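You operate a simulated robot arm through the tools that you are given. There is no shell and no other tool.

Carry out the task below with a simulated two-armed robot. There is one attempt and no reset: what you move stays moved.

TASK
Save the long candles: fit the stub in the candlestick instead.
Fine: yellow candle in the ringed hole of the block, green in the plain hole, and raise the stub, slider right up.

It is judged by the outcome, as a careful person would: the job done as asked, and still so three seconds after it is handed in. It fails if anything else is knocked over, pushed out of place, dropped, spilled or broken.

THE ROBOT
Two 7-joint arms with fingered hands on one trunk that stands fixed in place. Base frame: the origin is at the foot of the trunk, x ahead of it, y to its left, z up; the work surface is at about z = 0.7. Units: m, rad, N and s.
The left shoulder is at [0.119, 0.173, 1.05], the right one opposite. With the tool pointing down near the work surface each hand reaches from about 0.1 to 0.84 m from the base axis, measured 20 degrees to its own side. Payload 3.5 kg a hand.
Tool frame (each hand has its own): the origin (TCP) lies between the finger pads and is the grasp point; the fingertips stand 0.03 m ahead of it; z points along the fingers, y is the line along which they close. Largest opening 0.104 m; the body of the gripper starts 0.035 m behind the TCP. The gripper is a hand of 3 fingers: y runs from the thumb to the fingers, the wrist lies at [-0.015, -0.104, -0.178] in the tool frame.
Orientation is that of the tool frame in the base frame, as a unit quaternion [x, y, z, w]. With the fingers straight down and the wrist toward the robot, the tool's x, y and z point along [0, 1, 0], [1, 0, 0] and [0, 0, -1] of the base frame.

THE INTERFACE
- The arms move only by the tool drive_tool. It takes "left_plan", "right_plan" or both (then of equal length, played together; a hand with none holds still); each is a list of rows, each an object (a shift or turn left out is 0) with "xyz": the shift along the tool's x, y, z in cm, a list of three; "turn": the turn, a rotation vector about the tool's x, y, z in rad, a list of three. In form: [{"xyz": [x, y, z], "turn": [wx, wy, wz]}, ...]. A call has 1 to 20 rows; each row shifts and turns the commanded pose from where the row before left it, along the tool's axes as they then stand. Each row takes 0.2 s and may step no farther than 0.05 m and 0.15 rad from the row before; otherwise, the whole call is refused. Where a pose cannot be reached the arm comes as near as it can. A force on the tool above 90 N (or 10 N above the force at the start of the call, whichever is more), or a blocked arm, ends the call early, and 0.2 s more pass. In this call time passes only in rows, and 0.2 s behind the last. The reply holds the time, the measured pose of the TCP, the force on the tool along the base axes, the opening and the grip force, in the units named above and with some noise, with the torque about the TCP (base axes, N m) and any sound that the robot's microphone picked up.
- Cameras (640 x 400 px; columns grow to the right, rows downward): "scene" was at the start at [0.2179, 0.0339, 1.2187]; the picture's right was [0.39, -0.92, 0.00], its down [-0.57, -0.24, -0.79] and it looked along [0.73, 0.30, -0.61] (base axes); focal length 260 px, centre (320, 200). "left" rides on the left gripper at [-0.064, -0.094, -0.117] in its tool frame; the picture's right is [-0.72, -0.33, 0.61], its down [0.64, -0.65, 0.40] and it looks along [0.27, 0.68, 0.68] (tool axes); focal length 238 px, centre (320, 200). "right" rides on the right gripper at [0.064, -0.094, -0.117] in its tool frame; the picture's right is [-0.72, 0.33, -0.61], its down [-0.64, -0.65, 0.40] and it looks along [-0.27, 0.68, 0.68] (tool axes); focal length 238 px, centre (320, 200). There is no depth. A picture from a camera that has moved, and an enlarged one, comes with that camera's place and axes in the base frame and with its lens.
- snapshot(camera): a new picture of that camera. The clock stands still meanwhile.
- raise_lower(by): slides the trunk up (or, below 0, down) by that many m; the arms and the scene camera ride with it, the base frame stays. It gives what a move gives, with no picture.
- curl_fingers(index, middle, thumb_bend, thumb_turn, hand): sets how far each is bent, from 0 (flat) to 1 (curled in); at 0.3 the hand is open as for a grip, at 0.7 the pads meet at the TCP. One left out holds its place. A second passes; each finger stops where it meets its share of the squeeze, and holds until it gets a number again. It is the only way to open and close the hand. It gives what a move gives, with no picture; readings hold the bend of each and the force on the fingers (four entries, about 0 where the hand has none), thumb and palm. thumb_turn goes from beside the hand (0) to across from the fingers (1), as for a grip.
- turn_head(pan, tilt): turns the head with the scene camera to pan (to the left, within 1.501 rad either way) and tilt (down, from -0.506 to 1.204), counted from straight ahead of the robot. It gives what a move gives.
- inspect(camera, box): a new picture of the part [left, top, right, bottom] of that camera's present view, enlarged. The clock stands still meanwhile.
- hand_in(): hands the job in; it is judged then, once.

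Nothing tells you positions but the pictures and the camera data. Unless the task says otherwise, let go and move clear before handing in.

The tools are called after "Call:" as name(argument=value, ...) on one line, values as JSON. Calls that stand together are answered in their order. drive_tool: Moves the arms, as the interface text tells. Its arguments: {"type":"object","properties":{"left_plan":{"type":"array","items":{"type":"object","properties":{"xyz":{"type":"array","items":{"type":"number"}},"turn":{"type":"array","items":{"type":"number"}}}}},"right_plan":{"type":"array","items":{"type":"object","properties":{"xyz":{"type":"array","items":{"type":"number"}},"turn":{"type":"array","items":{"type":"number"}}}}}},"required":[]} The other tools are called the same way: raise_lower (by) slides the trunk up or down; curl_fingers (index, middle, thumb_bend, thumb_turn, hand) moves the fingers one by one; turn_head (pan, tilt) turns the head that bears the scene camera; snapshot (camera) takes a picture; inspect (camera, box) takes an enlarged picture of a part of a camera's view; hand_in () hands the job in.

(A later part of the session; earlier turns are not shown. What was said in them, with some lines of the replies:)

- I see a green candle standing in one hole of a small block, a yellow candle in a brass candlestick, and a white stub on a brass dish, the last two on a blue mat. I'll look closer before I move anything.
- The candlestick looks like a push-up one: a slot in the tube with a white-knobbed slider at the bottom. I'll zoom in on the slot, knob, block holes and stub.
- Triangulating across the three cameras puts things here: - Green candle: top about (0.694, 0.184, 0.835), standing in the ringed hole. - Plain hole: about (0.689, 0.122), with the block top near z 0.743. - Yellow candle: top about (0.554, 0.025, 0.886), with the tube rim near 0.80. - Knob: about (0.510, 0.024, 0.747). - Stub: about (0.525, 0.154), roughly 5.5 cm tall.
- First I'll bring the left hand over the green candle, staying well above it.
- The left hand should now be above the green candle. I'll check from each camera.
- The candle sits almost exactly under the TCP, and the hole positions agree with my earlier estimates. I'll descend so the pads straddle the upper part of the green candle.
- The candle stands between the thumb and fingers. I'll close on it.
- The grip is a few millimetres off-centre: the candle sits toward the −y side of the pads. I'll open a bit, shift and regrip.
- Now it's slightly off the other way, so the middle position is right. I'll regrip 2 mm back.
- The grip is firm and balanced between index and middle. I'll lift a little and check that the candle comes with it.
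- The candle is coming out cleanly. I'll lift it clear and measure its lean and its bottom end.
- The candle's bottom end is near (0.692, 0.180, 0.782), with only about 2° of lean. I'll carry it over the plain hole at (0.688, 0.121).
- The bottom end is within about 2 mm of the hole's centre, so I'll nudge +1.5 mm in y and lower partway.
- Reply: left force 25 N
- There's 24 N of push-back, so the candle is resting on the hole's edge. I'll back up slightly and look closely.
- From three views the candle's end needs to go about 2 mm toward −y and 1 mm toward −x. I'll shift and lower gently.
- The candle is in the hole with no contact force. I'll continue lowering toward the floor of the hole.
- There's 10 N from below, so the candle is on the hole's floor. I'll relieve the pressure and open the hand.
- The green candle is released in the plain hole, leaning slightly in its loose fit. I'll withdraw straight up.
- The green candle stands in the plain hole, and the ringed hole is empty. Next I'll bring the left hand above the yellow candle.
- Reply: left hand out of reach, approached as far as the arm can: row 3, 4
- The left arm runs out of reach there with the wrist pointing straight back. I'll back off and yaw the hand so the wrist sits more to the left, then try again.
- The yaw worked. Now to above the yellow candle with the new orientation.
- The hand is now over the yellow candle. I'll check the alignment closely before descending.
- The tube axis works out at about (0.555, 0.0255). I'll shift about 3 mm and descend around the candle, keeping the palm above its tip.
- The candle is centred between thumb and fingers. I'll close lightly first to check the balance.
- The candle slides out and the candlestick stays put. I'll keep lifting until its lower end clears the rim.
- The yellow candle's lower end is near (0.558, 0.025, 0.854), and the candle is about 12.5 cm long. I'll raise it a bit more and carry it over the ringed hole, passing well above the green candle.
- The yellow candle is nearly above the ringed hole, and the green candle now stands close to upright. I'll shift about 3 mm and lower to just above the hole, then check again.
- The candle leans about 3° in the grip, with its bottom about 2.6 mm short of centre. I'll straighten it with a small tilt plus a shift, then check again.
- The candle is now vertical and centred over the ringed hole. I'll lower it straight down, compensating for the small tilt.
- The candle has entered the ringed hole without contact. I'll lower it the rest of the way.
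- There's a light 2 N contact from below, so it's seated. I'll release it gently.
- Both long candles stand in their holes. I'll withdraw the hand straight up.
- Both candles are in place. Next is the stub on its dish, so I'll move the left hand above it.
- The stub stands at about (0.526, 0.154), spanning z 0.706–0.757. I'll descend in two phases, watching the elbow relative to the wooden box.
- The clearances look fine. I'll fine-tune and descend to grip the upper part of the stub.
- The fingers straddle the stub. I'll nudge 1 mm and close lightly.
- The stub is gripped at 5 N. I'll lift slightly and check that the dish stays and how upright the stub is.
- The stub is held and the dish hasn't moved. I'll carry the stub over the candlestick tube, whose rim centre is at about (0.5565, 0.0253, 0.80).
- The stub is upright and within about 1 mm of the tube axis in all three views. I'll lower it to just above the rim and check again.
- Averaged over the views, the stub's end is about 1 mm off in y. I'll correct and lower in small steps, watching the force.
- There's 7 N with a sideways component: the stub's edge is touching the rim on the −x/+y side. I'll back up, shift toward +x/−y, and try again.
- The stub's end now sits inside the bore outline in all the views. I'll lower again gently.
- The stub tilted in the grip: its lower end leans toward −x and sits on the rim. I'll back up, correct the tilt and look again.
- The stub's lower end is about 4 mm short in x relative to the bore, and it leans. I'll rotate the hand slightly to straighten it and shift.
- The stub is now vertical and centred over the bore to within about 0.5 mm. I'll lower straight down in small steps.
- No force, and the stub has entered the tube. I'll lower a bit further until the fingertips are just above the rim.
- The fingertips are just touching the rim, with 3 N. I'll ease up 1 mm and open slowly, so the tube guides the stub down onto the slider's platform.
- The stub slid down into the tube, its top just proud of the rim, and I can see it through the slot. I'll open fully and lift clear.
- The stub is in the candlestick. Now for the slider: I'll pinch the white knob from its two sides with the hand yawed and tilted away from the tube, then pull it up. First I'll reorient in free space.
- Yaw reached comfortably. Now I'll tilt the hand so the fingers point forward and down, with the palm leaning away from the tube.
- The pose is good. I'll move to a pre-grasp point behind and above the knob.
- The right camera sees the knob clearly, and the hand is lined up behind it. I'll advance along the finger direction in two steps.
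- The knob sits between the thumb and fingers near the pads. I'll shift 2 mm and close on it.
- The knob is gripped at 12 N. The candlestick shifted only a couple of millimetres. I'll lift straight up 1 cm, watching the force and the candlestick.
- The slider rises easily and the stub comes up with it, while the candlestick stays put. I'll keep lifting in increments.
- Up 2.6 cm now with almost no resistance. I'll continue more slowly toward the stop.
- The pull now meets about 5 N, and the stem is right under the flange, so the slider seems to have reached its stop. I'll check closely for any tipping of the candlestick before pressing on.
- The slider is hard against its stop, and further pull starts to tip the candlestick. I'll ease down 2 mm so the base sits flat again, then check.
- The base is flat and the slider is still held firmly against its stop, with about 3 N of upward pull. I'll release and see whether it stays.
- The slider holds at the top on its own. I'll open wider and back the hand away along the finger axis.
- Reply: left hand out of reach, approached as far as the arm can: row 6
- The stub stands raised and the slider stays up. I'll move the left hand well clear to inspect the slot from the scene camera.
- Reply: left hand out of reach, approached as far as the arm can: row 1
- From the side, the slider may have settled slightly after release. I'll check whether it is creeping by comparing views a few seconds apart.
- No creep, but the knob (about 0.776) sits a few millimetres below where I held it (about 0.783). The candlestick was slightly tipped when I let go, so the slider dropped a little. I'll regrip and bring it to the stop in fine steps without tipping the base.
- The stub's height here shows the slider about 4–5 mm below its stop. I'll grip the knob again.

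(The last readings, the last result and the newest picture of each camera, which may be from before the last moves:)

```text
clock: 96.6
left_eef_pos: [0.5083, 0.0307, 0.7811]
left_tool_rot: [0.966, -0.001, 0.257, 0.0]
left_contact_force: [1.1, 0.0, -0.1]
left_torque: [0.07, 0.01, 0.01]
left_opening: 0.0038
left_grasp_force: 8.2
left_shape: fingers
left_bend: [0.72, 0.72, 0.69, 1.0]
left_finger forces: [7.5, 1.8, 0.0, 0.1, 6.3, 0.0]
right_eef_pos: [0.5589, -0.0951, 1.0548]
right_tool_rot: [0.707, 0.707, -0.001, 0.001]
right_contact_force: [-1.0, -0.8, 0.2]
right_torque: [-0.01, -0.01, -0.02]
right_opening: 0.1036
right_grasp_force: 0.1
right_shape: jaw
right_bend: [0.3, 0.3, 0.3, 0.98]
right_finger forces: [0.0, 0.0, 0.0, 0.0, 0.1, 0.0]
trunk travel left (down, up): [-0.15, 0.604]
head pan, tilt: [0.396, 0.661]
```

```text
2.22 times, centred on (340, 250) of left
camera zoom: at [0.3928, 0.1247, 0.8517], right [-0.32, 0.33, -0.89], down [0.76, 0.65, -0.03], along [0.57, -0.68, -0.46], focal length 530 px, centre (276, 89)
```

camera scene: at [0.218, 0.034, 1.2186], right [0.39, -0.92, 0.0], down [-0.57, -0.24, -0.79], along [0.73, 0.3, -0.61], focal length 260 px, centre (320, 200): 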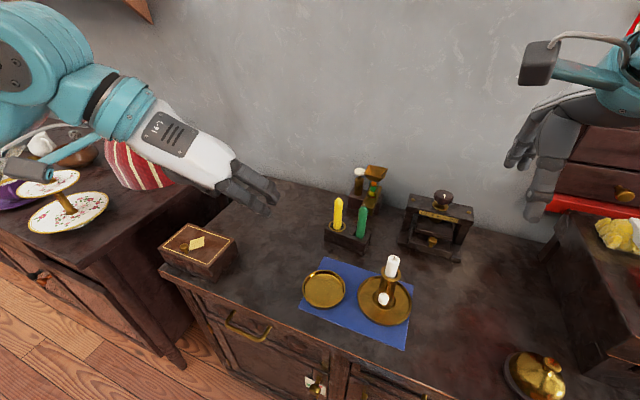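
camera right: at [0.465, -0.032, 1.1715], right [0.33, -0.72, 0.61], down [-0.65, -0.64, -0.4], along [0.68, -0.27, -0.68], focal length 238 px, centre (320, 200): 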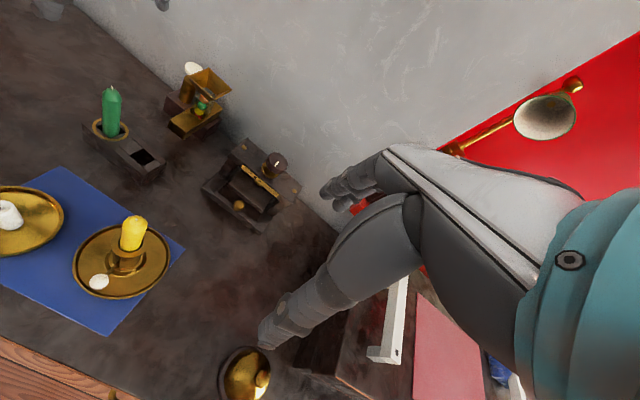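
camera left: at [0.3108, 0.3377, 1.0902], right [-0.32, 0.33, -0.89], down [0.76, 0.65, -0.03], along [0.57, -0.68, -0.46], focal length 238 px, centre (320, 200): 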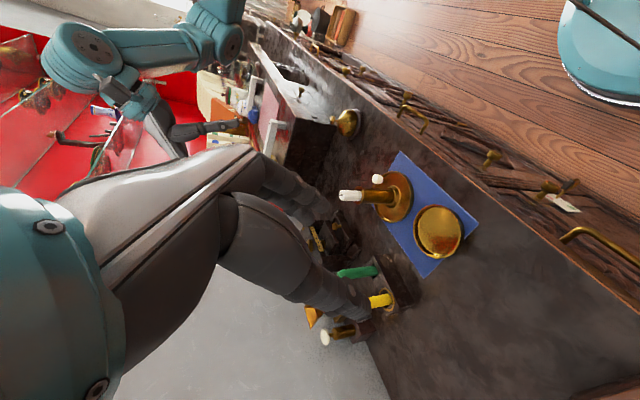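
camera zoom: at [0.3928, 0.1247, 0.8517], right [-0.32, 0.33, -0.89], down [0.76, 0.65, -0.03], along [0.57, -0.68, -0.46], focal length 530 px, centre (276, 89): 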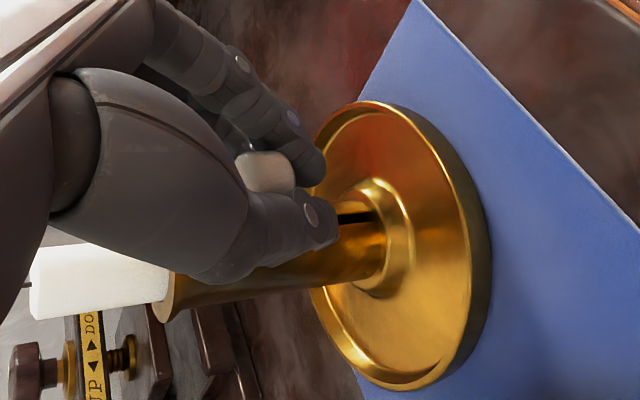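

Gripped, with the fingertips closing beneath and behind the knob. Now I'll make fine upward steps, watching the force.

Call:
drive_tool(left_plan=[{"xyz": [0.05, 0, -0.087]}, {"xyz": [0.05, 0, -0.087]}, {"xyz": [0, 0, 0]}])

Call:
drive_tool(left_plan=[{"xyz": [0.05, 0, -0.087]}, {"xyz": [0, 0, 0]}])

Call:
inspect(camera="right", box=[100, 220, 160, 280])

```text
clock: 97.4
left_eef_pos: [0.5071, 0.0293, 0.7836]
left_tool_rot: [0.966, 0.0, 0.257, 0.0]
left_contact_force: [1.1, 0.7, 0.0]
left_torque: [0.06, 0.0, 0.04]
left_opening: 0.004
left_grasp_force: 7.8
left_shape: fingers
left_bend: [0.72, 0.72, 0.69, 1.0]
left_finger forces: [7.1, 1.8, 0.0, 0.0, 6.2, 0.0]
right_eef_pos: [0.5587, -0.0944, 1.0544]
right_tool_rot: [0.707, 0.707, 0.0, 0.0]
right_contact_force: [0.1, -0.2, 0.3]
right_torque: [-0.01, 0.02, -0.03]
right_opening: 0.1038
right_grasp_force: 0.1
right_shape: jaw
right_bend: [0.3, 0.3, 0.3, 0.98]
right_finger forces: [0.0, 0.0, 0.1, 0.0, 0.1, 0.0]
trunk travel left (down, up): [-0.15, 0.604]
head pan, tilt: [0.396, 0.661]
```

```text
clock: 98.0
left_eef_pos: [0.5058, 0.0298, 0.7851]
left_tool_rot: [0.967, 0.0, 0.257, 0.0]
left_contact_force: [1.2, -0.1, -4.7]
left_torque: [0.05, -0.02, 0.03]
left_opening: 0.0041
left_grasp_force: 8.0
left_shape: fingers
left_bend: [0.72, 0.72, 0.69, 1.0]
left_finger forces: [7.0, 1.9, 0.0, 0.1, 6.2, 0.0]
right_eef_pos: [0.5595, -0.0951, 1.0552]
right_tool_rot: [0.707, 0.707, 0.0, 0.0]
right_contact_force: [-0.1, 0.5, -0.2]
right_torque: [0.01, 0.0, -0.01]
right_opening: 0.1038
right_grasp_force: 0.0
right_shape: jaw
right_bend: [0.3, 0.3, 0.3, 0.98]
right_finger forces: [0.0, 0.0, 0.0, 0.0, 0.0, 0.0]
trunk travel left (down, up): [-0.15, 0.604]
head pan, tilt: [0.396, 0.661]
```

```text
6.67 times, centred on (130, 250) of right
camera zoom: at [0.4652, -0.0318, 1.1714], right [0.33, -0.72, 0.61], down [-0.65, -0.64, -0.4], along [0.68, -0.27, -0.68], focal length 1589 px, centre (1587, -133)
```

zoom: 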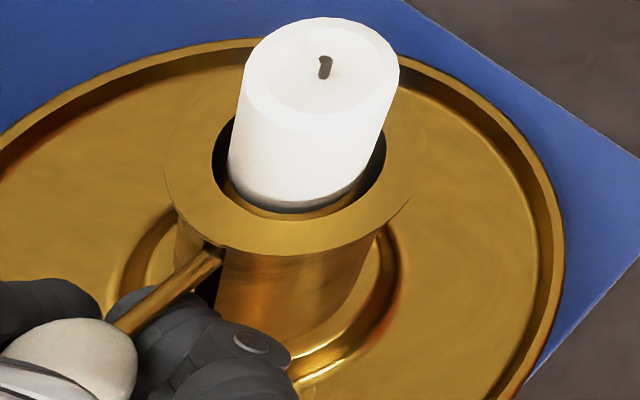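

The stop is reached after about 2–3 mm. I'll ease back in half-millimetre steps to relieve the pull without lowering the slider.

Call:
drive_tool(left_plan=[{"xyz": [-0.025, 0, 0.043]}, {"xyz": [0, 0, 0]}, {"xyz": [0, 0, 0]}])

Call:
drive_tool(left_plan=[{"xyz": [-0.025, 0, 0.043]}, {"xyz": [0, 0, 0]}, {"xyz": [0, 0, 0]}])

Call:
inspect(camera="right", box=[100, 220, 160, 280])

```text
clock: 98.8
left_eef_pos: [0.5052, 0.0294, 0.7842]
left_tool_rot: [0.966, 0.0, 0.257, 0.0]
left_contact_force: [0.5, 0.1, -4.7]
left_torque: [0.03, -0.02, 0.03]
left_opening: 0.004
left_grasp_force: 7.2
left_shape: fingers
left_bend: [0.72, 0.72, 0.69, 1.0]
left_finger forces: [7.1, 1.7, 0.0, 0.1, 6.0, 0.0]
right_eef_pos: [0.5599, -0.0947, 1.0543]
right_tool_rot: [0.707, 0.707, 0.0, 0.001]
right_contact_force: [0.4, 0.0, -0.1]
right_torque: [-0.01, -0.01, 0.01]
right_opening: 0.1037
right_grasp_force: 0.0
right_shape: jaw
right_bend: [0.3, 0.3, 0.3, 0.98]
right_finger forces: [0.0, 0.0, 0.0, 0.0, 0.0, 0.0]
trunk travel left (down, up): [-0.15, 0.604]
head pan, tilt: [0.396, 0.661]
```

```text
clock: 99.6
left_eef_pos: [0.5053, 0.0301, 0.7842]
left_tool_rot: [0.966, 0.0, 0.257, 0.0]
left_contact_force: [0.0, 0.4, -4.0]
left_torque: [0.06, 0.04, 0.01]
left_opening: 0.0036
left_grasp_force: 7.0
left_shape: fingers
left_bend: [0.72, 0.72, 0.69, 1.0]
left_finger forces: [7.2, 1.5, 0.0, 0.1, 5.9, 0.1]
right_eef_pos: [0.5594, -0.0953, 1.0547]
right_tool_rot: [0.707, 0.707, -0.001, 0.0]
right_contact_force: [0.0, 0.3, 0.4]
right_torque: [-0.01, 0.0, -0.01]
right_opening: 0.1039
right_grasp_force: 0.0
right_shape: jaw
right_bend: [0.3, 0.3, 0.3, 0.98]
right_finger forces: [0.0, 0.0, 0.0, 0.0, 0.1, 0.1]
trunk travel left (down, up): [-0.15, 0.604]
head pan, tilt: [0.396, 0.661]
```

```text
6.67 times, centred on (130, 250) of right
camera zoom: at [0.465, -0.0318, 1.1715], right [0.33, -0.72, 0.61], down [-0.65, -0.64, -0.4], along [0.68, -0.27, -0.68], focal length 1589 px, centre (1587, -133)
```

zoom: 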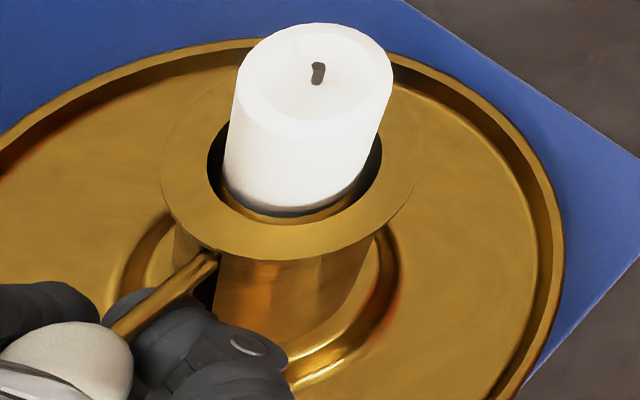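

Call:
drive_tool(left_plan=[{"xyz": [-0.025, 0, 0.043]}, {"xyz": [0, 0, 0]}, {"xyz": [0, 0, 0]}])

Call:
inspect(camera="right", box=[100, 220, 160, 280])

```text
clock: 100.4
left_eef_pos: [0.5065, 0.0303, 0.7827]
left_tool_rot: [0.966, -0.001, 0.257, 0.0]
left_contact_force: [-1.0, -0.2, -3.4]
left_torque: [0.05, 0.02, 0.02]
left_opening: 0.0035
left_grasp_force: 6.7
left_shape: fingers
left_bend: [0.72, 0.72, 0.69, 1.0]
left_finger forces: [7.2, 1.4, 0.0, 0.0, 5.8, 0.1]
right_eef_pos: [0.5603, -0.0956, 1.0559]
right_tool_rot: [0.707, 0.708, 0.0, 0.0]
right_contact_force: [0.1, 0.3, -0.1]
right_torque: [-0.03, -0.01, 0.04]
right_opening: 0.1036
right_grasp_force: 0.1
right_shape: jaw
right_bend: [0.3, 0.3, 0.3, 0.98]
right_finger forces: [0.1, 0.0, 0.0, 0.0, 0.1, 0.0]
trunk travel left (down, up): [-0.15, 0.604]
head pan, tilt: [0.396, 0.661]
```

```text
6.67 times, centred on (130, 250) of right
camera zoom: at [0.4649, -0.0319, 1.1716], right [0.33, -0.72, 0.61], down [-0.65, -0.64, -0.4], along [0.68, -0.27, -0.68], focal length 1589 px, centre (1587, -133)
```

zoom: 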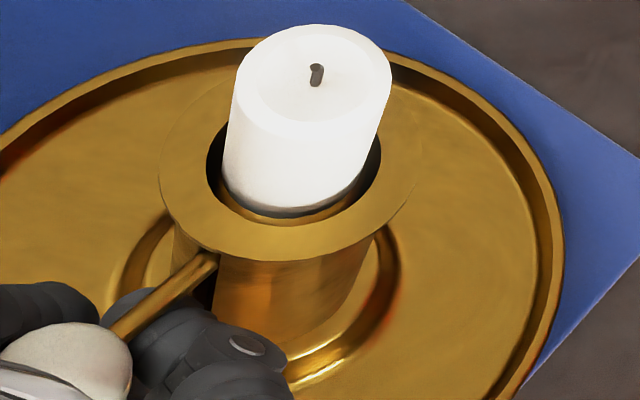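

Call:
drive_tool(left_plan=[{"xyz": [-0.025, 0, 0.043]}, {"xyz": [-0.025, 0, 0.043]}, {"xyz": [0, 0, 0]}, {"xyz": [0, 0, 0]}])

Call:
inspect(camera="right", box=[100, 220, 160, 280])

```text
clock: 101.4
left_eef_pos: [0.506, 0.0302, 0.7825]
left_tool_rot: [0.966, 0.0, 0.257, 0.0]
left_contact_force: [-2.7, 0.0, -2.9]
left_torque: [0.06, 0.03, -0.01]
left_opening: 0.0035
left_grasp_force: 7.7
left_shape: fingers
left_bend: [0.72, 0.73, 0.69, 1.0]
left_finger forces: [7.3, 1.1, 0.0, 0.0, 5.7, 0.1]
right_eef_pos: [0.5583, -0.0939, 1.0555]
right_tool_rot: [0.707, 0.707, 0.0, 0.0]
right_contact_force: [0.1, -0.2, -0.2]
right_torque: [0.0, 0.03, 0.01]
right_opening: 0.104
right_grasp_force: 0.0
right_shape: jaw
right_bend: [0.3, 0.3, 0.3, 0.98]
right_finger forces: [0.0, 0.0, 0.1, 0.2, 0.1, 0.0]
trunk travel left (down, up): [-0.15, 0.604]
head pan, tilt: [0.396, 0.661]
```

```text
6.67 times, centred on (130, 250) of right
camera zoom: at [0.4647, -0.0319, 1.1717], right [0.33, -0.72, 0.61], down [-0.65, -0.64, -0.4], along [0.68, -0.27, -0.68], focal length 1589 px, centre (1587, -133)
```

zoom: 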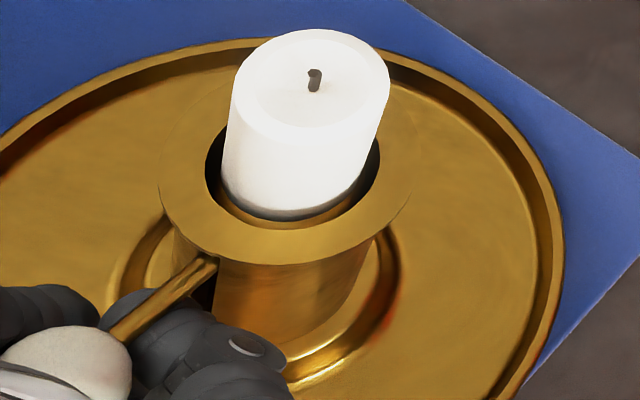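

Call:
drive_tool(left_plan=[{"xyz": [0.025, 0, -0.043]}, {"xyz": [0.02, 0, -0.035]}, {"xyz": [0, 0, 0]}, {"xyz": [0, 0, 0]}])

Call:
inspect(camera="right", box=[100, 220, 160, 280])

Call:
curl_fingers(hand="left", index=0.69, middle=0.69, thumb_bend=0.67)

Call:
inspect(camera="right", box=[100, 220, 160, 280])

```text
clock: 102.4
left_eef_pos: [0.5051, 0.0298, 0.783]
left_tool_rot: [0.966, 0.0, 0.257, -0.001]
left_contact_force: [-1.1, -0.1, -3.7]
left_torque: [0.08, 0.01, 0.0]
left_opening: 0.0036
left_grasp_force: 8.0
left_shape: fingers
left_bend: [0.72, 0.73, 0.69, 1.0]
left_finger forces: [7.4, 1.5, 0.0, 0.0, 6.2, 0.1]
right_eef_pos: [0.5587, -0.0959, 1.0546]
right_tool_rot: [0.707, 0.707, 0.0, 0.0]
right_contact_force: [-0.7, 0.4, 0.0]
right_torque: [0.0, -0.06, 0.0]
right_opening: 0.1039
right_grasp_force: 0.0
right_shape: jaw
right_bend: [0.3, 0.3, 0.3, 0.98]
right_finger forces: [0.0, 0.0, 0.1, 0.0, 0.0, 0.0]
trunk travel left (down, up): [-0.15, 0.604]
head pan, tilt: [0.396, 0.661]
```

```text
6.67 times, centred on (130, 250) of right
camera zoom: at [0.465, -0.0318, 1.1715], right [0.33, -0.72, 0.61], down [-0.65, -0.64, -0.4], along [0.68, -0.27, -0.68], focal length 1589 px, centre (1587, -133)
```

zoom: 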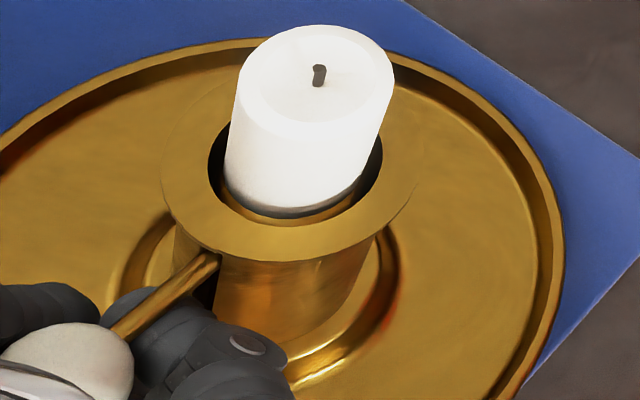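

```text
clock: 103.4
left_eef_pos: [0.5052, 0.0285, 0.7837]
left_tool_rot: [0.967, -0.001, 0.257, 0.0]
left_contact_force: [-2.8, -0.9, -3.2]
left_torque: [0.01, 0.06, -0.02]
left_opening: 0.0088
left_grasp_force: 2.0
left_shape: fingers
left_bend: [0.68, 0.69, 0.66, 1.0]
left_finger forces: [2.7, 0.0, 0.0, 0.0, 0.7, 0.0]
right_eef_pos: [0.5596, -0.096, 1.0557]
right_tool_rot: [0.707, 0.707, 0.0, -0.001]
right_contact_force: [-0.6, 0.5, 0.1]
right_torque: [-0.02, 0.01, 0.01]
right_opening: 0.1037
right_grasp_force: 0.2
right_shape: jaw
right_bend: [0.3, 0.3, 0.3, 0.98]
right_finger forces: [0.1, 0.0, 0.0, 0.1, 0.0, 0.0]
trunk travel left (down, up): [-0.15, 0.604]
head pan, tilt: [0.396, 0.661]
```

```text
6.67 times, centred on (130, 250) of right
camera zoom: at [0.4648, -0.0319, 1.1716], right [0.33, -0.72, 0.61], down [-0.65, -0.64, -0.4], along [0.68, -0.27, -0.68], focal length 1589 px, centre (1587, -133)
```

zoom: 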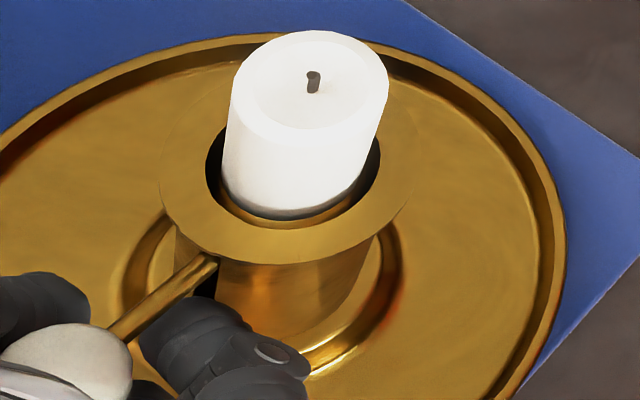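

The grip is loosened and the fingers now mainly support the knob from below. I'll lower in half-millimetre steps until the load vanishes, so nothing drops suddenly.

Call:
drive_tool(left_plan=[{"xyz": [-0.025, 0, 0.043]}, {"xyz": [-0.025, 0, 0.043]}, {"xyz": [0, 0, 0]}, {"xyz": [0, 0, 0]}])

Call:
inspect(camera="right", box=[100, 220, 160, 280])

```text
clock: 104.4
left_eef_pos: [0.5042, 0.0296, 0.7824]
left_tool_rot: [0.966, 0.0, 0.257, 0.0]
left_contact_force: [-2.0, -0.1, -3.2]
left_torque: [0.04, 0.0, -0.04]
left_opening: 0.0087
left_grasp_force: 1.7
left_shape: fingers
left_bend: [0.68, 0.69, 0.66, 1.0]
left_finger forces: [2.6, 0.0, 0.0, 0.1, 0.6, 0.0]
right_eef_pos: [0.56, -0.0955, 1.0556]
right_tool_rot: [0.707, 0.707, -0.001, 0.0]
right_contact_force: [-0.3, 0.6, 0.2]
right_torque: [0.01, 0.03, -0.03]
right_opening: 0.1036
right_grasp_force: 0.0
right_shape: jaw
right_bend: [0.3, 0.3, 0.3, 0.98]
right_finger forces: [0.0, 0.0, 0.0, 0.1, 0.0, 0.0]
trunk travel left (down, up): [-0.15, 0.604]
head pan, tilt: [0.396, 0.661]
```

```text
6.67 times, centred on (130, 250) of right
camera zoom: at [0.4648, -0.0319, 1.1716], right [0.33, -0.72, 0.61], down [-0.65, -0.64, -0.4], along [0.68, -0.27, -0.68], focal length 1589 px, centre (1587, -133)
```

zoom: 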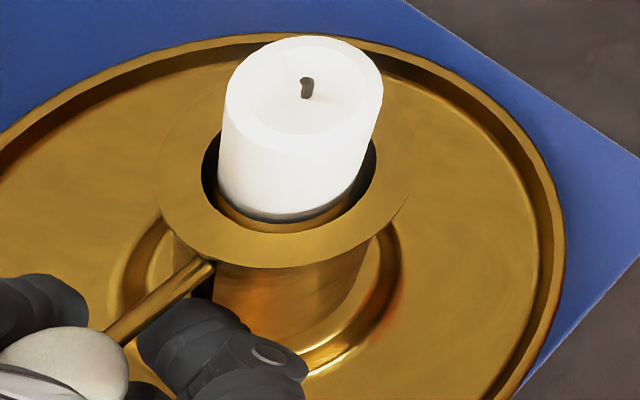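

Call:
drive_tool(left_plan=[{"xyz": [-0.025, 0, 0.043]}, {"xyz": [-0.025, 0, 0.043]}, {"xyz": [0, 0, 0]}, {"xyz": [0, 0, 0]}])

Call:
inspect(camera="right", box=[100, 220, 160, 280])

Call:
inspect(camera="left", box=[240, 160, 440, 340])

```text
clock: 105.4
left_eef_pos: [0.5062, 0.0299, 0.7824]
left_tool_rot: [0.966, 0.0, 0.258, 0.0]
left_contact_force: [-1.2, 0.1, -2.0]
left_torque: [0.02, -0.03, -0.02]
left_opening: 0.0086
left_grasp_force: 1.4
left_shape: fingers
left_bend: [0.68, 0.69, 0.66, 1.0]
left_finger forces: [1.7, 0.0, 0.0, 0.0, 0.8, 0.1]
right_eef_pos: [0.5594, -0.0963, 1.0554]
right_tool_rot: [0.708, 0.707, 0.001, 0.0]
right_contact_force: [0.5, -0.3, 0.0]
right_torque: [-0.02, 0.0, 0.02]
right_opening: 0.1036
right_grasp_force: 0.1
right_shape: jaw
right_bend: [0.3, 0.3, 0.3, 0.98]
right_finger forces: [0.0, 0.0, 0.1, 0.0, 0.0, 0.1]
trunk travel left (down, up): [-0.15, 0.604]
head pan, tilt: [0.396, 0.661]
```

```text
6.67 times, centred on (130, 250) of right
camera zoom: at [0.4647, -0.0319, 1.1717], right [0.33, -0.72, 0.61], down [-0.65, -0.64, -0.4], along [0.68, -0.27, -0.68], focal length 1589 px, centre (1587, -133)
```

zoom: 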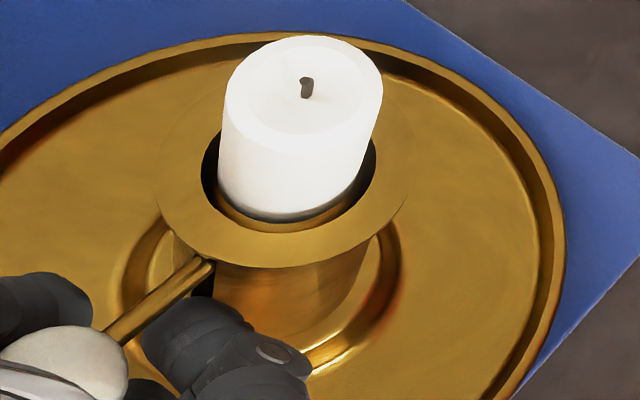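

```text
2.22 times, centred on (340, 250) of left
camera zoom: at [0.392, 0.1241, 0.8519], right [-0.32, 0.33, -0.89], down [0.76, 0.65, -0.03], along [0.57, -0.68, -0.46], focal length 530 px, centre (276, 89)
```

zoom: 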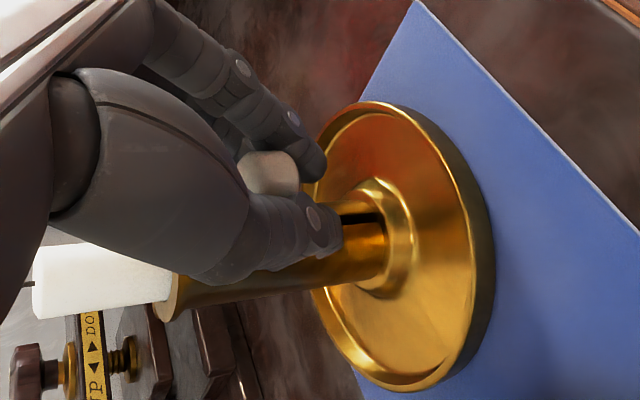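

The candlestick is flat now: nothing moved between the last two steps, while the load dropped to 2 N. One more small step to unload fully.

Call:
drive_tool(left_plan=[{"xyz": [-0.025, 0, 0.043]}, {"xyz": [0, 0, 0]}, {"xyz": [0, 0, 0]}])

Call:
inspect(camera="right", box=[100, 220, 160, 280])

```text
clock: 106.2
left_eef_pos: [0.5057, 0.0295, 0.7811]
left_tool_rot: [0.966, 0.0, 0.258, 0.0]
left_contact_force: [-0.6, -0.6, 0.2]
left_torque: [-0.01, 0.05, -0.04]
left_opening: 0.0083
left_grasp_force: 1.2
left_shape: fingers
left_bend: [0.68, 0.69, 0.66, 1.0]
left_finger forces: [1.2, 0.0, 0.0, 0.0, 0.8, 0.0]
right_eef_pos: [0.5584, -0.0954, 1.0545]
right_tool_rot: [0.708, 0.707, 0.0, -0.001]
right_contact_force: [0.2, 0.9, -0.4]
right_torque: [0.01, -0.04, -0.01]
right_opening: 0.1035
right_grasp_force: 0.1
right_shape: jaw
right_bend: [0.3, 0.3, 0.3, 0.98]
right_finger forces: [0.0, 0.1, 0.0, 0.1, 0.0, 0.0]
trunk travel left (down, up): [-0.15, 0.604]
head pan, tilt: [0.396, 0.661]
```

```text
6.67 times, centred on (130, 250) of right
camera zoom: at [0.4647, -0.0319, 1.1717], right [0.33, -0.72, 0.61], down [-0.65, -0.64, -0.4], along [0.68, -0.27, -0.68], focal length 1589 px, centre (1587, -133)
```

zoom: 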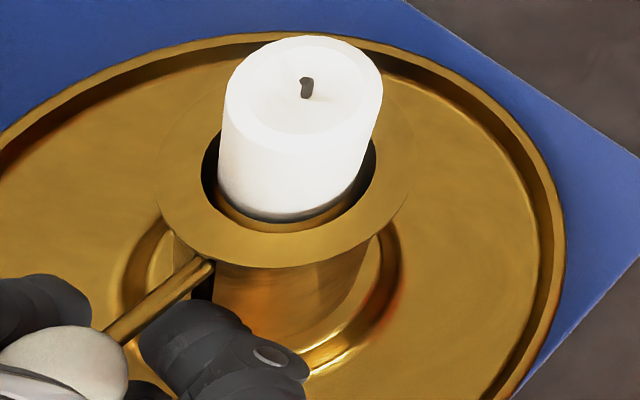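

Load is zero and nothing moved: the slider is at its stop and the base is flat. I'll open the fingers gently in stages.

Call:
curl_fingers(hand="left", index=0.64, middle=0.64, thumb_bend=0.62)

Call:
inspect(camera="right", box=[100, 220, 160, 280])

Call:
curl_fingers(hand="left", index=0.5, middle=0.5, thumb_bend=0.5)

Call:
curl_fingers(hand="left", index=0.4, middle=0.4, thumb_bend=0.4)

Call:
inspect(camera="right", box=[100, 220, 160, 280])

```text
clock: 107.2
left_eef_pos: [0.5048, 0.029, 0.7808]
left_tool_rot: [0.966, 0.001, 0.257, 0.0]
left_contact_force: [-0.6, 0.2, 0.6]
left_torque: [-0.03, -0.03, 0.03]
left_opening: 0.0178
left_grasp_force: 0.1
left_shape: fingers
left_bend: [0.64, 0.64, 0.62, 1.0]
left_finger forces: [0.1, 0.0, 0.0, 0.0, 0.1, 0.0]
right_eef_pos: [0.559, -0.0949, 1.0549]
right_tool_rot: [0.707, 0.707, 0.0, 0.0]
right_contact_force: [-0.1, -0.4, -0.2]
right_torque: [-0.01, 0.05, -0.02]
right_opening: 0.1038
right_grasp_force: 0.0
right_shape: jaw
right_bend: [0.3, 0.3, 0.3, 0.98]
right_finger forces: [0.0, 0.0, 0.0, 0.1, 0.1, 0.0]
trunk travel left (down, up): [-0.15, 0.604]
head pan, tilt: [0.396, 0.661]
```

```text
6.67 times, centred on (130, 250) of right
camera zoom: at [0.4648, -0.0318, 1.1716], right [0.33, -0.72, 0.61], down [-0.65, -0.64, -0.4], along [0.68, -0.27, -0.68], focal length 1589 px, centre (1587, -133)
```

zoom: 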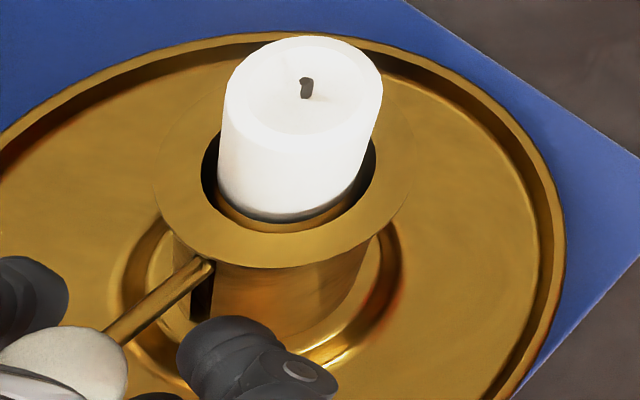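

```text
clock: 108.2
left_eef_pos: [0.5061, 0.0294, 0.7802]
left_tool_rot: [0.966, -0.001, 0.258, -0.001]
left_contact_force: [-0.6, -0.5, 0.8]
left_torque: [-0.01, 0.01, 0.05]
left_opening: 0.0513
left_grasp_force: 0.1
left_shape: fingers
left_bend: [0.5, 0.5, 0.5, 1.0]
left_finger forces: [0.1, 0.0, 0.0, 0.1, 0.0, 0.0]
right_eef_pos: [0.5592, -0.0949, 1.0567]
right_tool_rot: [0.708, 0.707, 0.001, 0.0]
right_contact_force: [0.9, -0.9, 0.6]
right_torque: [-0.01, -0.01, 0.01]
right_opening: 0.1038
right_grasp_force: 0.2
right_shape: jaw
right_bend: [0.3, 0.3, 0.3, 0.98]
right_finger forces: [0.1, 0.1, 0.0, 0.0, 0.0, 0.0]
trunk travel left (down, up): [-0.15, 0.604]
head pan, tilt: [0.396, 0.661]
```

```text
clock: 109.2
left_eef_pos: [0.5064, 0.0293, 0.78]
left_tool_rot: [0.966, 0.0, 0.257, 0.001]
left_contact_force: [0.2, 0.5, -0.2]
left_torque: [0.03, 0.02, -0.01]
left_opening: 0.0773
left_grasp_force: 0.0
left_shape: fingers
left_bend: [0.4, 0.4, 0.4, 0.99]
left_finger forces: [0.1, 0.1, 0.1, 0.0, 0.0, 0.2]
right_eef_pos: [0.5598, -0.095, 1.0557]
right_tool_rot: [0.707, 0.707, 0.0, 0.0]
right_contact_force: [0.8, 0.0, -0.3]
right_torque: [0.0, 0.0, 0.02]
right_opening: 0.1038
right_grasp_force: 0.1
right_shape: jaw
right_bend: [0.3, 0.3, 0.3, 0.98]
right_finger forces: [0.0, 0.0, 0.1, 0.1, 0.0, 0.1]
trunk travel left (down, up): [-0.15, 0.604]
head pan, tilt: [0.396, 0.661]
```

```text
6.67 times, centred on (130, 250) of right
camera zoom: at [0.4648, -0.0318, 1.1716], right [0.33, -0.72, 0.61], down [-0.65, -0.64, -0.4], along [0.68, -0.27, -0.68], focal length 1589 px, centre (1587, -133)
```

zoom: 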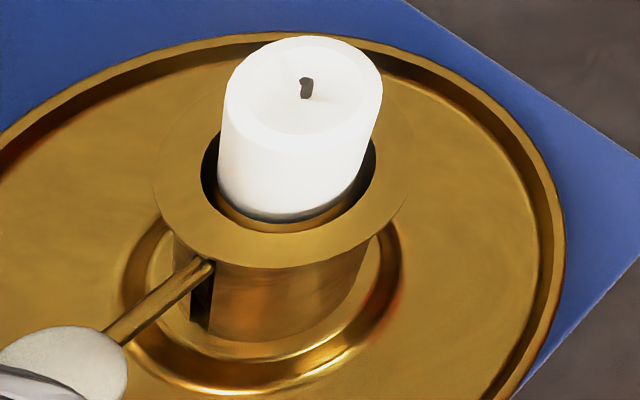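

The slider and stub didn't move at all on release. Both attempts ended at the same hard stop, with the platform just inside the rim, so it is right up. I'll back the hand away the same way as before.

Call:
drive_tool(left_plan=[{"xyz": [0, 0, -1.5]}, {"xyz": [0, 0, -2.0]}, {"xyz": [0, 0, -2.5]}, {"xyz": [0, 0, -2.5]}, {"xyz": [0.5, -2.5, -1.0]}, {"xyz": [1.5, -2.5, -2.6]}, {"xyz": [1.5, -2.5, -2.6]}, {"xyz": [1.5, -2.5, -2.6]}, {"xyz": [1.5, -2.5, -2.6]}, {"xyz": [0.5, -3.5, -0.86]}, {"xyz": [0.5, -3.5, -0.86]}, {"xyz": [0, 0, 0]}])

Call:
snapshot(camera="scene")

Call:
inspect(camera="right", box=[100, 220, 160, 280])

Call:
inspect(camera="left", box=[355, 165, 415, 225])

```text
clock: 111.8
left_eef_pos: [0.4607, 0.2252, 1.0091]
left_tool_rot: [0.966, 0.0, 0.257, 0.0]
left_contact_force: [0.1, -0.2, 0.5]
left_torque: [0.0, 0.01, -0.03]
left_opening: 0.0776
left_grasp_force: 0.2
left_shape: fingers
left_bend: [0.4, 0.4, 0.4, 0.99]
left_finger forces: [0.0, 0.1, 0.0, 0.0, 0.0, 0.0]
right_eef_pos: [0.5597, -0.0956, 1.0564]
right_tool_rot: [0.707, 0.707, 0.001, 0.0]
right_contact_force: [0.2, 0.8, 0.4]
right_torque: [-0.03, -0.02, 0.01]
right_opening: 0.1039
right_grasp_force: 0.2
right_shape: jaw
right_bend: [0.3, 0.3, 0.3, 0.98]
right_finger forces: [0.0, 0.1, 0.1, 0.1, 0.1, 0.0]
trunk travel left (down, up): [-0.15, 0.604]
head pan, tilt: [0.396, 0.661]
```

```text
taken
camera scene: at [0.2179, 0.034, 1.2186], right [0.39, -0.92, 0.0], down [-0.57, -0.24, -0.79], along [0.73, 0.3, -0.61], focal length 260 px, centre (320, 200)
```

scene: 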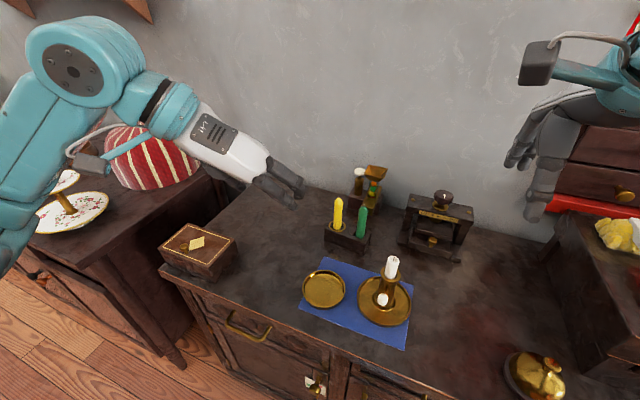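

```text
6.67 times, centred on (130, 250) of right
camera zoom: at [0.4648, -0.0318, 1.1716], right [0.33, -0.72, 0.61], down [-0.65, -0.64, -0.4], along [0.68, -0.27, -0.68], focal length 1589 px, centre (1587, -133)
```

zoom: 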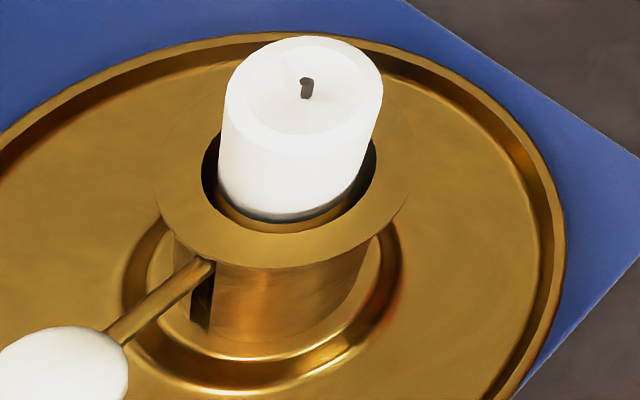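

```text
6.67 times, centred on (385, 195) of left
camera zoom: at [0.3479, 0.3203, 1.0788], right [-0.32, 0.33, -0.89], down [0.76, 0.65, -0.03], along [0.57, -0.68, -0.46], focal length 1589 px, centre (-113, 233)
```

zoom: 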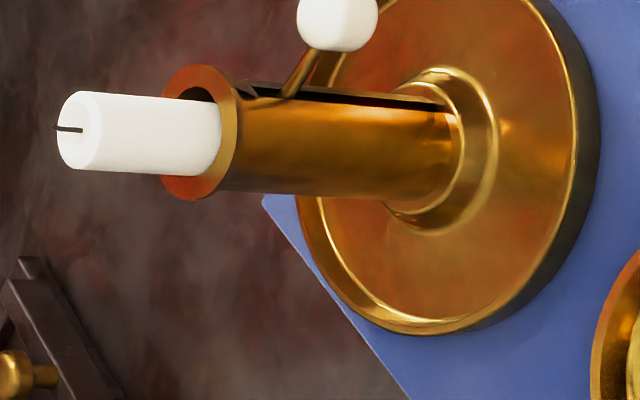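

The left hand is clear and nothing moved as it withdrew. Here's a last overall check of the block, the candles and the neighbouring items.

Call:
inspect(camera="scene", box=[290, 150, 490, 350])

Call:
inspect(camera="right", box=[0, 50, 320, 400])

Call:
inspect(camera="scene", box=[310, 180, 400, 260])

Call:
inspect(camera="scene", box=[365, 245, 425, 325])

```text
2.00 times, centred on (390, 250) of scene
camera zoom: at [0.2179, 0.034, 1.2186], right [0.39, -0.92, 0.0], down [-0.57, -0.24, -0.79], along [0.73, 0.3, -0.61], focal length 521 px, centre (180, 100)
```

zoom: 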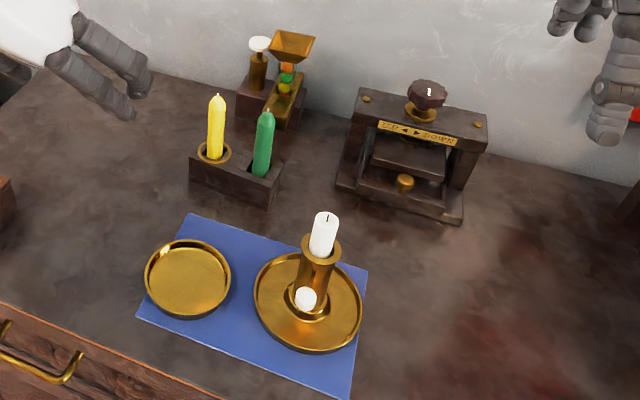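

```text
1.14 times, centred on (160, 225) of right
camera zoom: at [0.4648, -0.0318, 1.1716], right [0.33, -0.72, 0.61], down [-0.65, -0.64, -0.4], along [0.68, -0.27, -0.68], focal length 272 px, centre (503, 171)
```

zoom: 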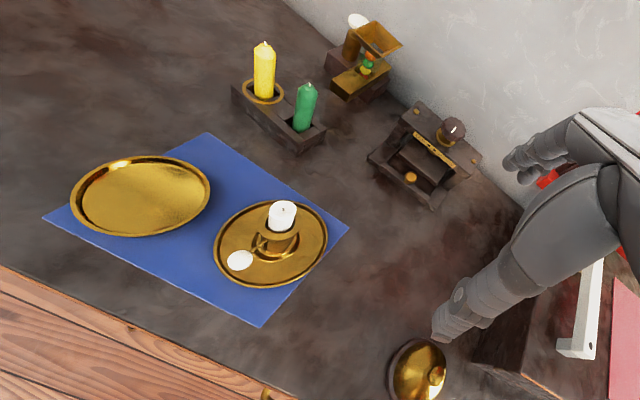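

```text
5.00 times, centred on (355, 220) of scene
camera zoom: at [0.2179, 0.034, 1.2186], right [0.39, -0.92, 0.0], down [-0.57, -0.24, -0.79], along [0.73, 0.3, -0.61], focal length 1302 px, centre (145, 100)
```

zoom: 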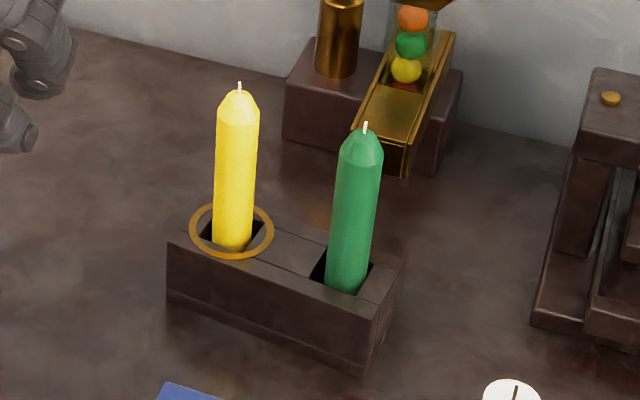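

```text
5.00 times, centred on (395, 285) of scene
camera zoom: at [0.2179, 0.034, 1.2186], right [0.39, -0.92, 0.0], down [-0.57, -0.24, -0.79], along [0.73, 0.3, -0.61], focal length 1302 px, centre (-55, -225)
```

zoom: 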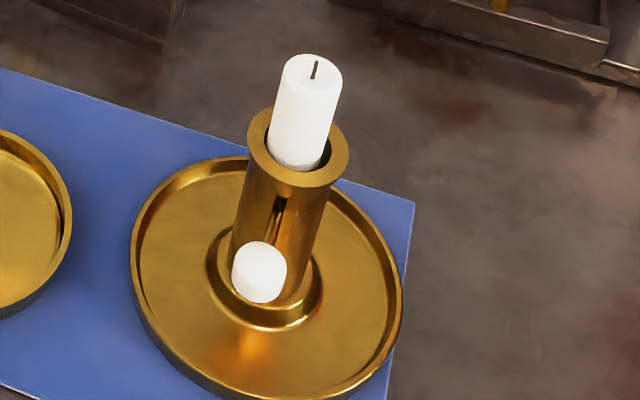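

Call:
hand_in()

```text
The job is handed in.
```

I've handed the job in. The stub is in the candlestick with the slider up at its stop. The yellow candle is in the ringed hole of the block and the green one in the plain hole.

- **Slider:** I raised it twice, and both times it stopped at the same height; pulling further only began to tip the candlestick. About 1 cm of empty slot still shows above the slider. I took the stop as its real limit because higher would lift the stub almost clear of the tube. I didn't test it with a harder pull.
- **Stub:** It slid the last few centimetres down inside the tube when I let go, then came up with the slider. It stayed put after release.
- **Candlestick:** It ended up a few millimetres from where it started.
- **Green candle:** On the first try it pressed on the edge of the plain hole, so I backed off and realigned it. It stands slightly loose but upright.

In the final pictures nothing else looked knocked over or out of place.
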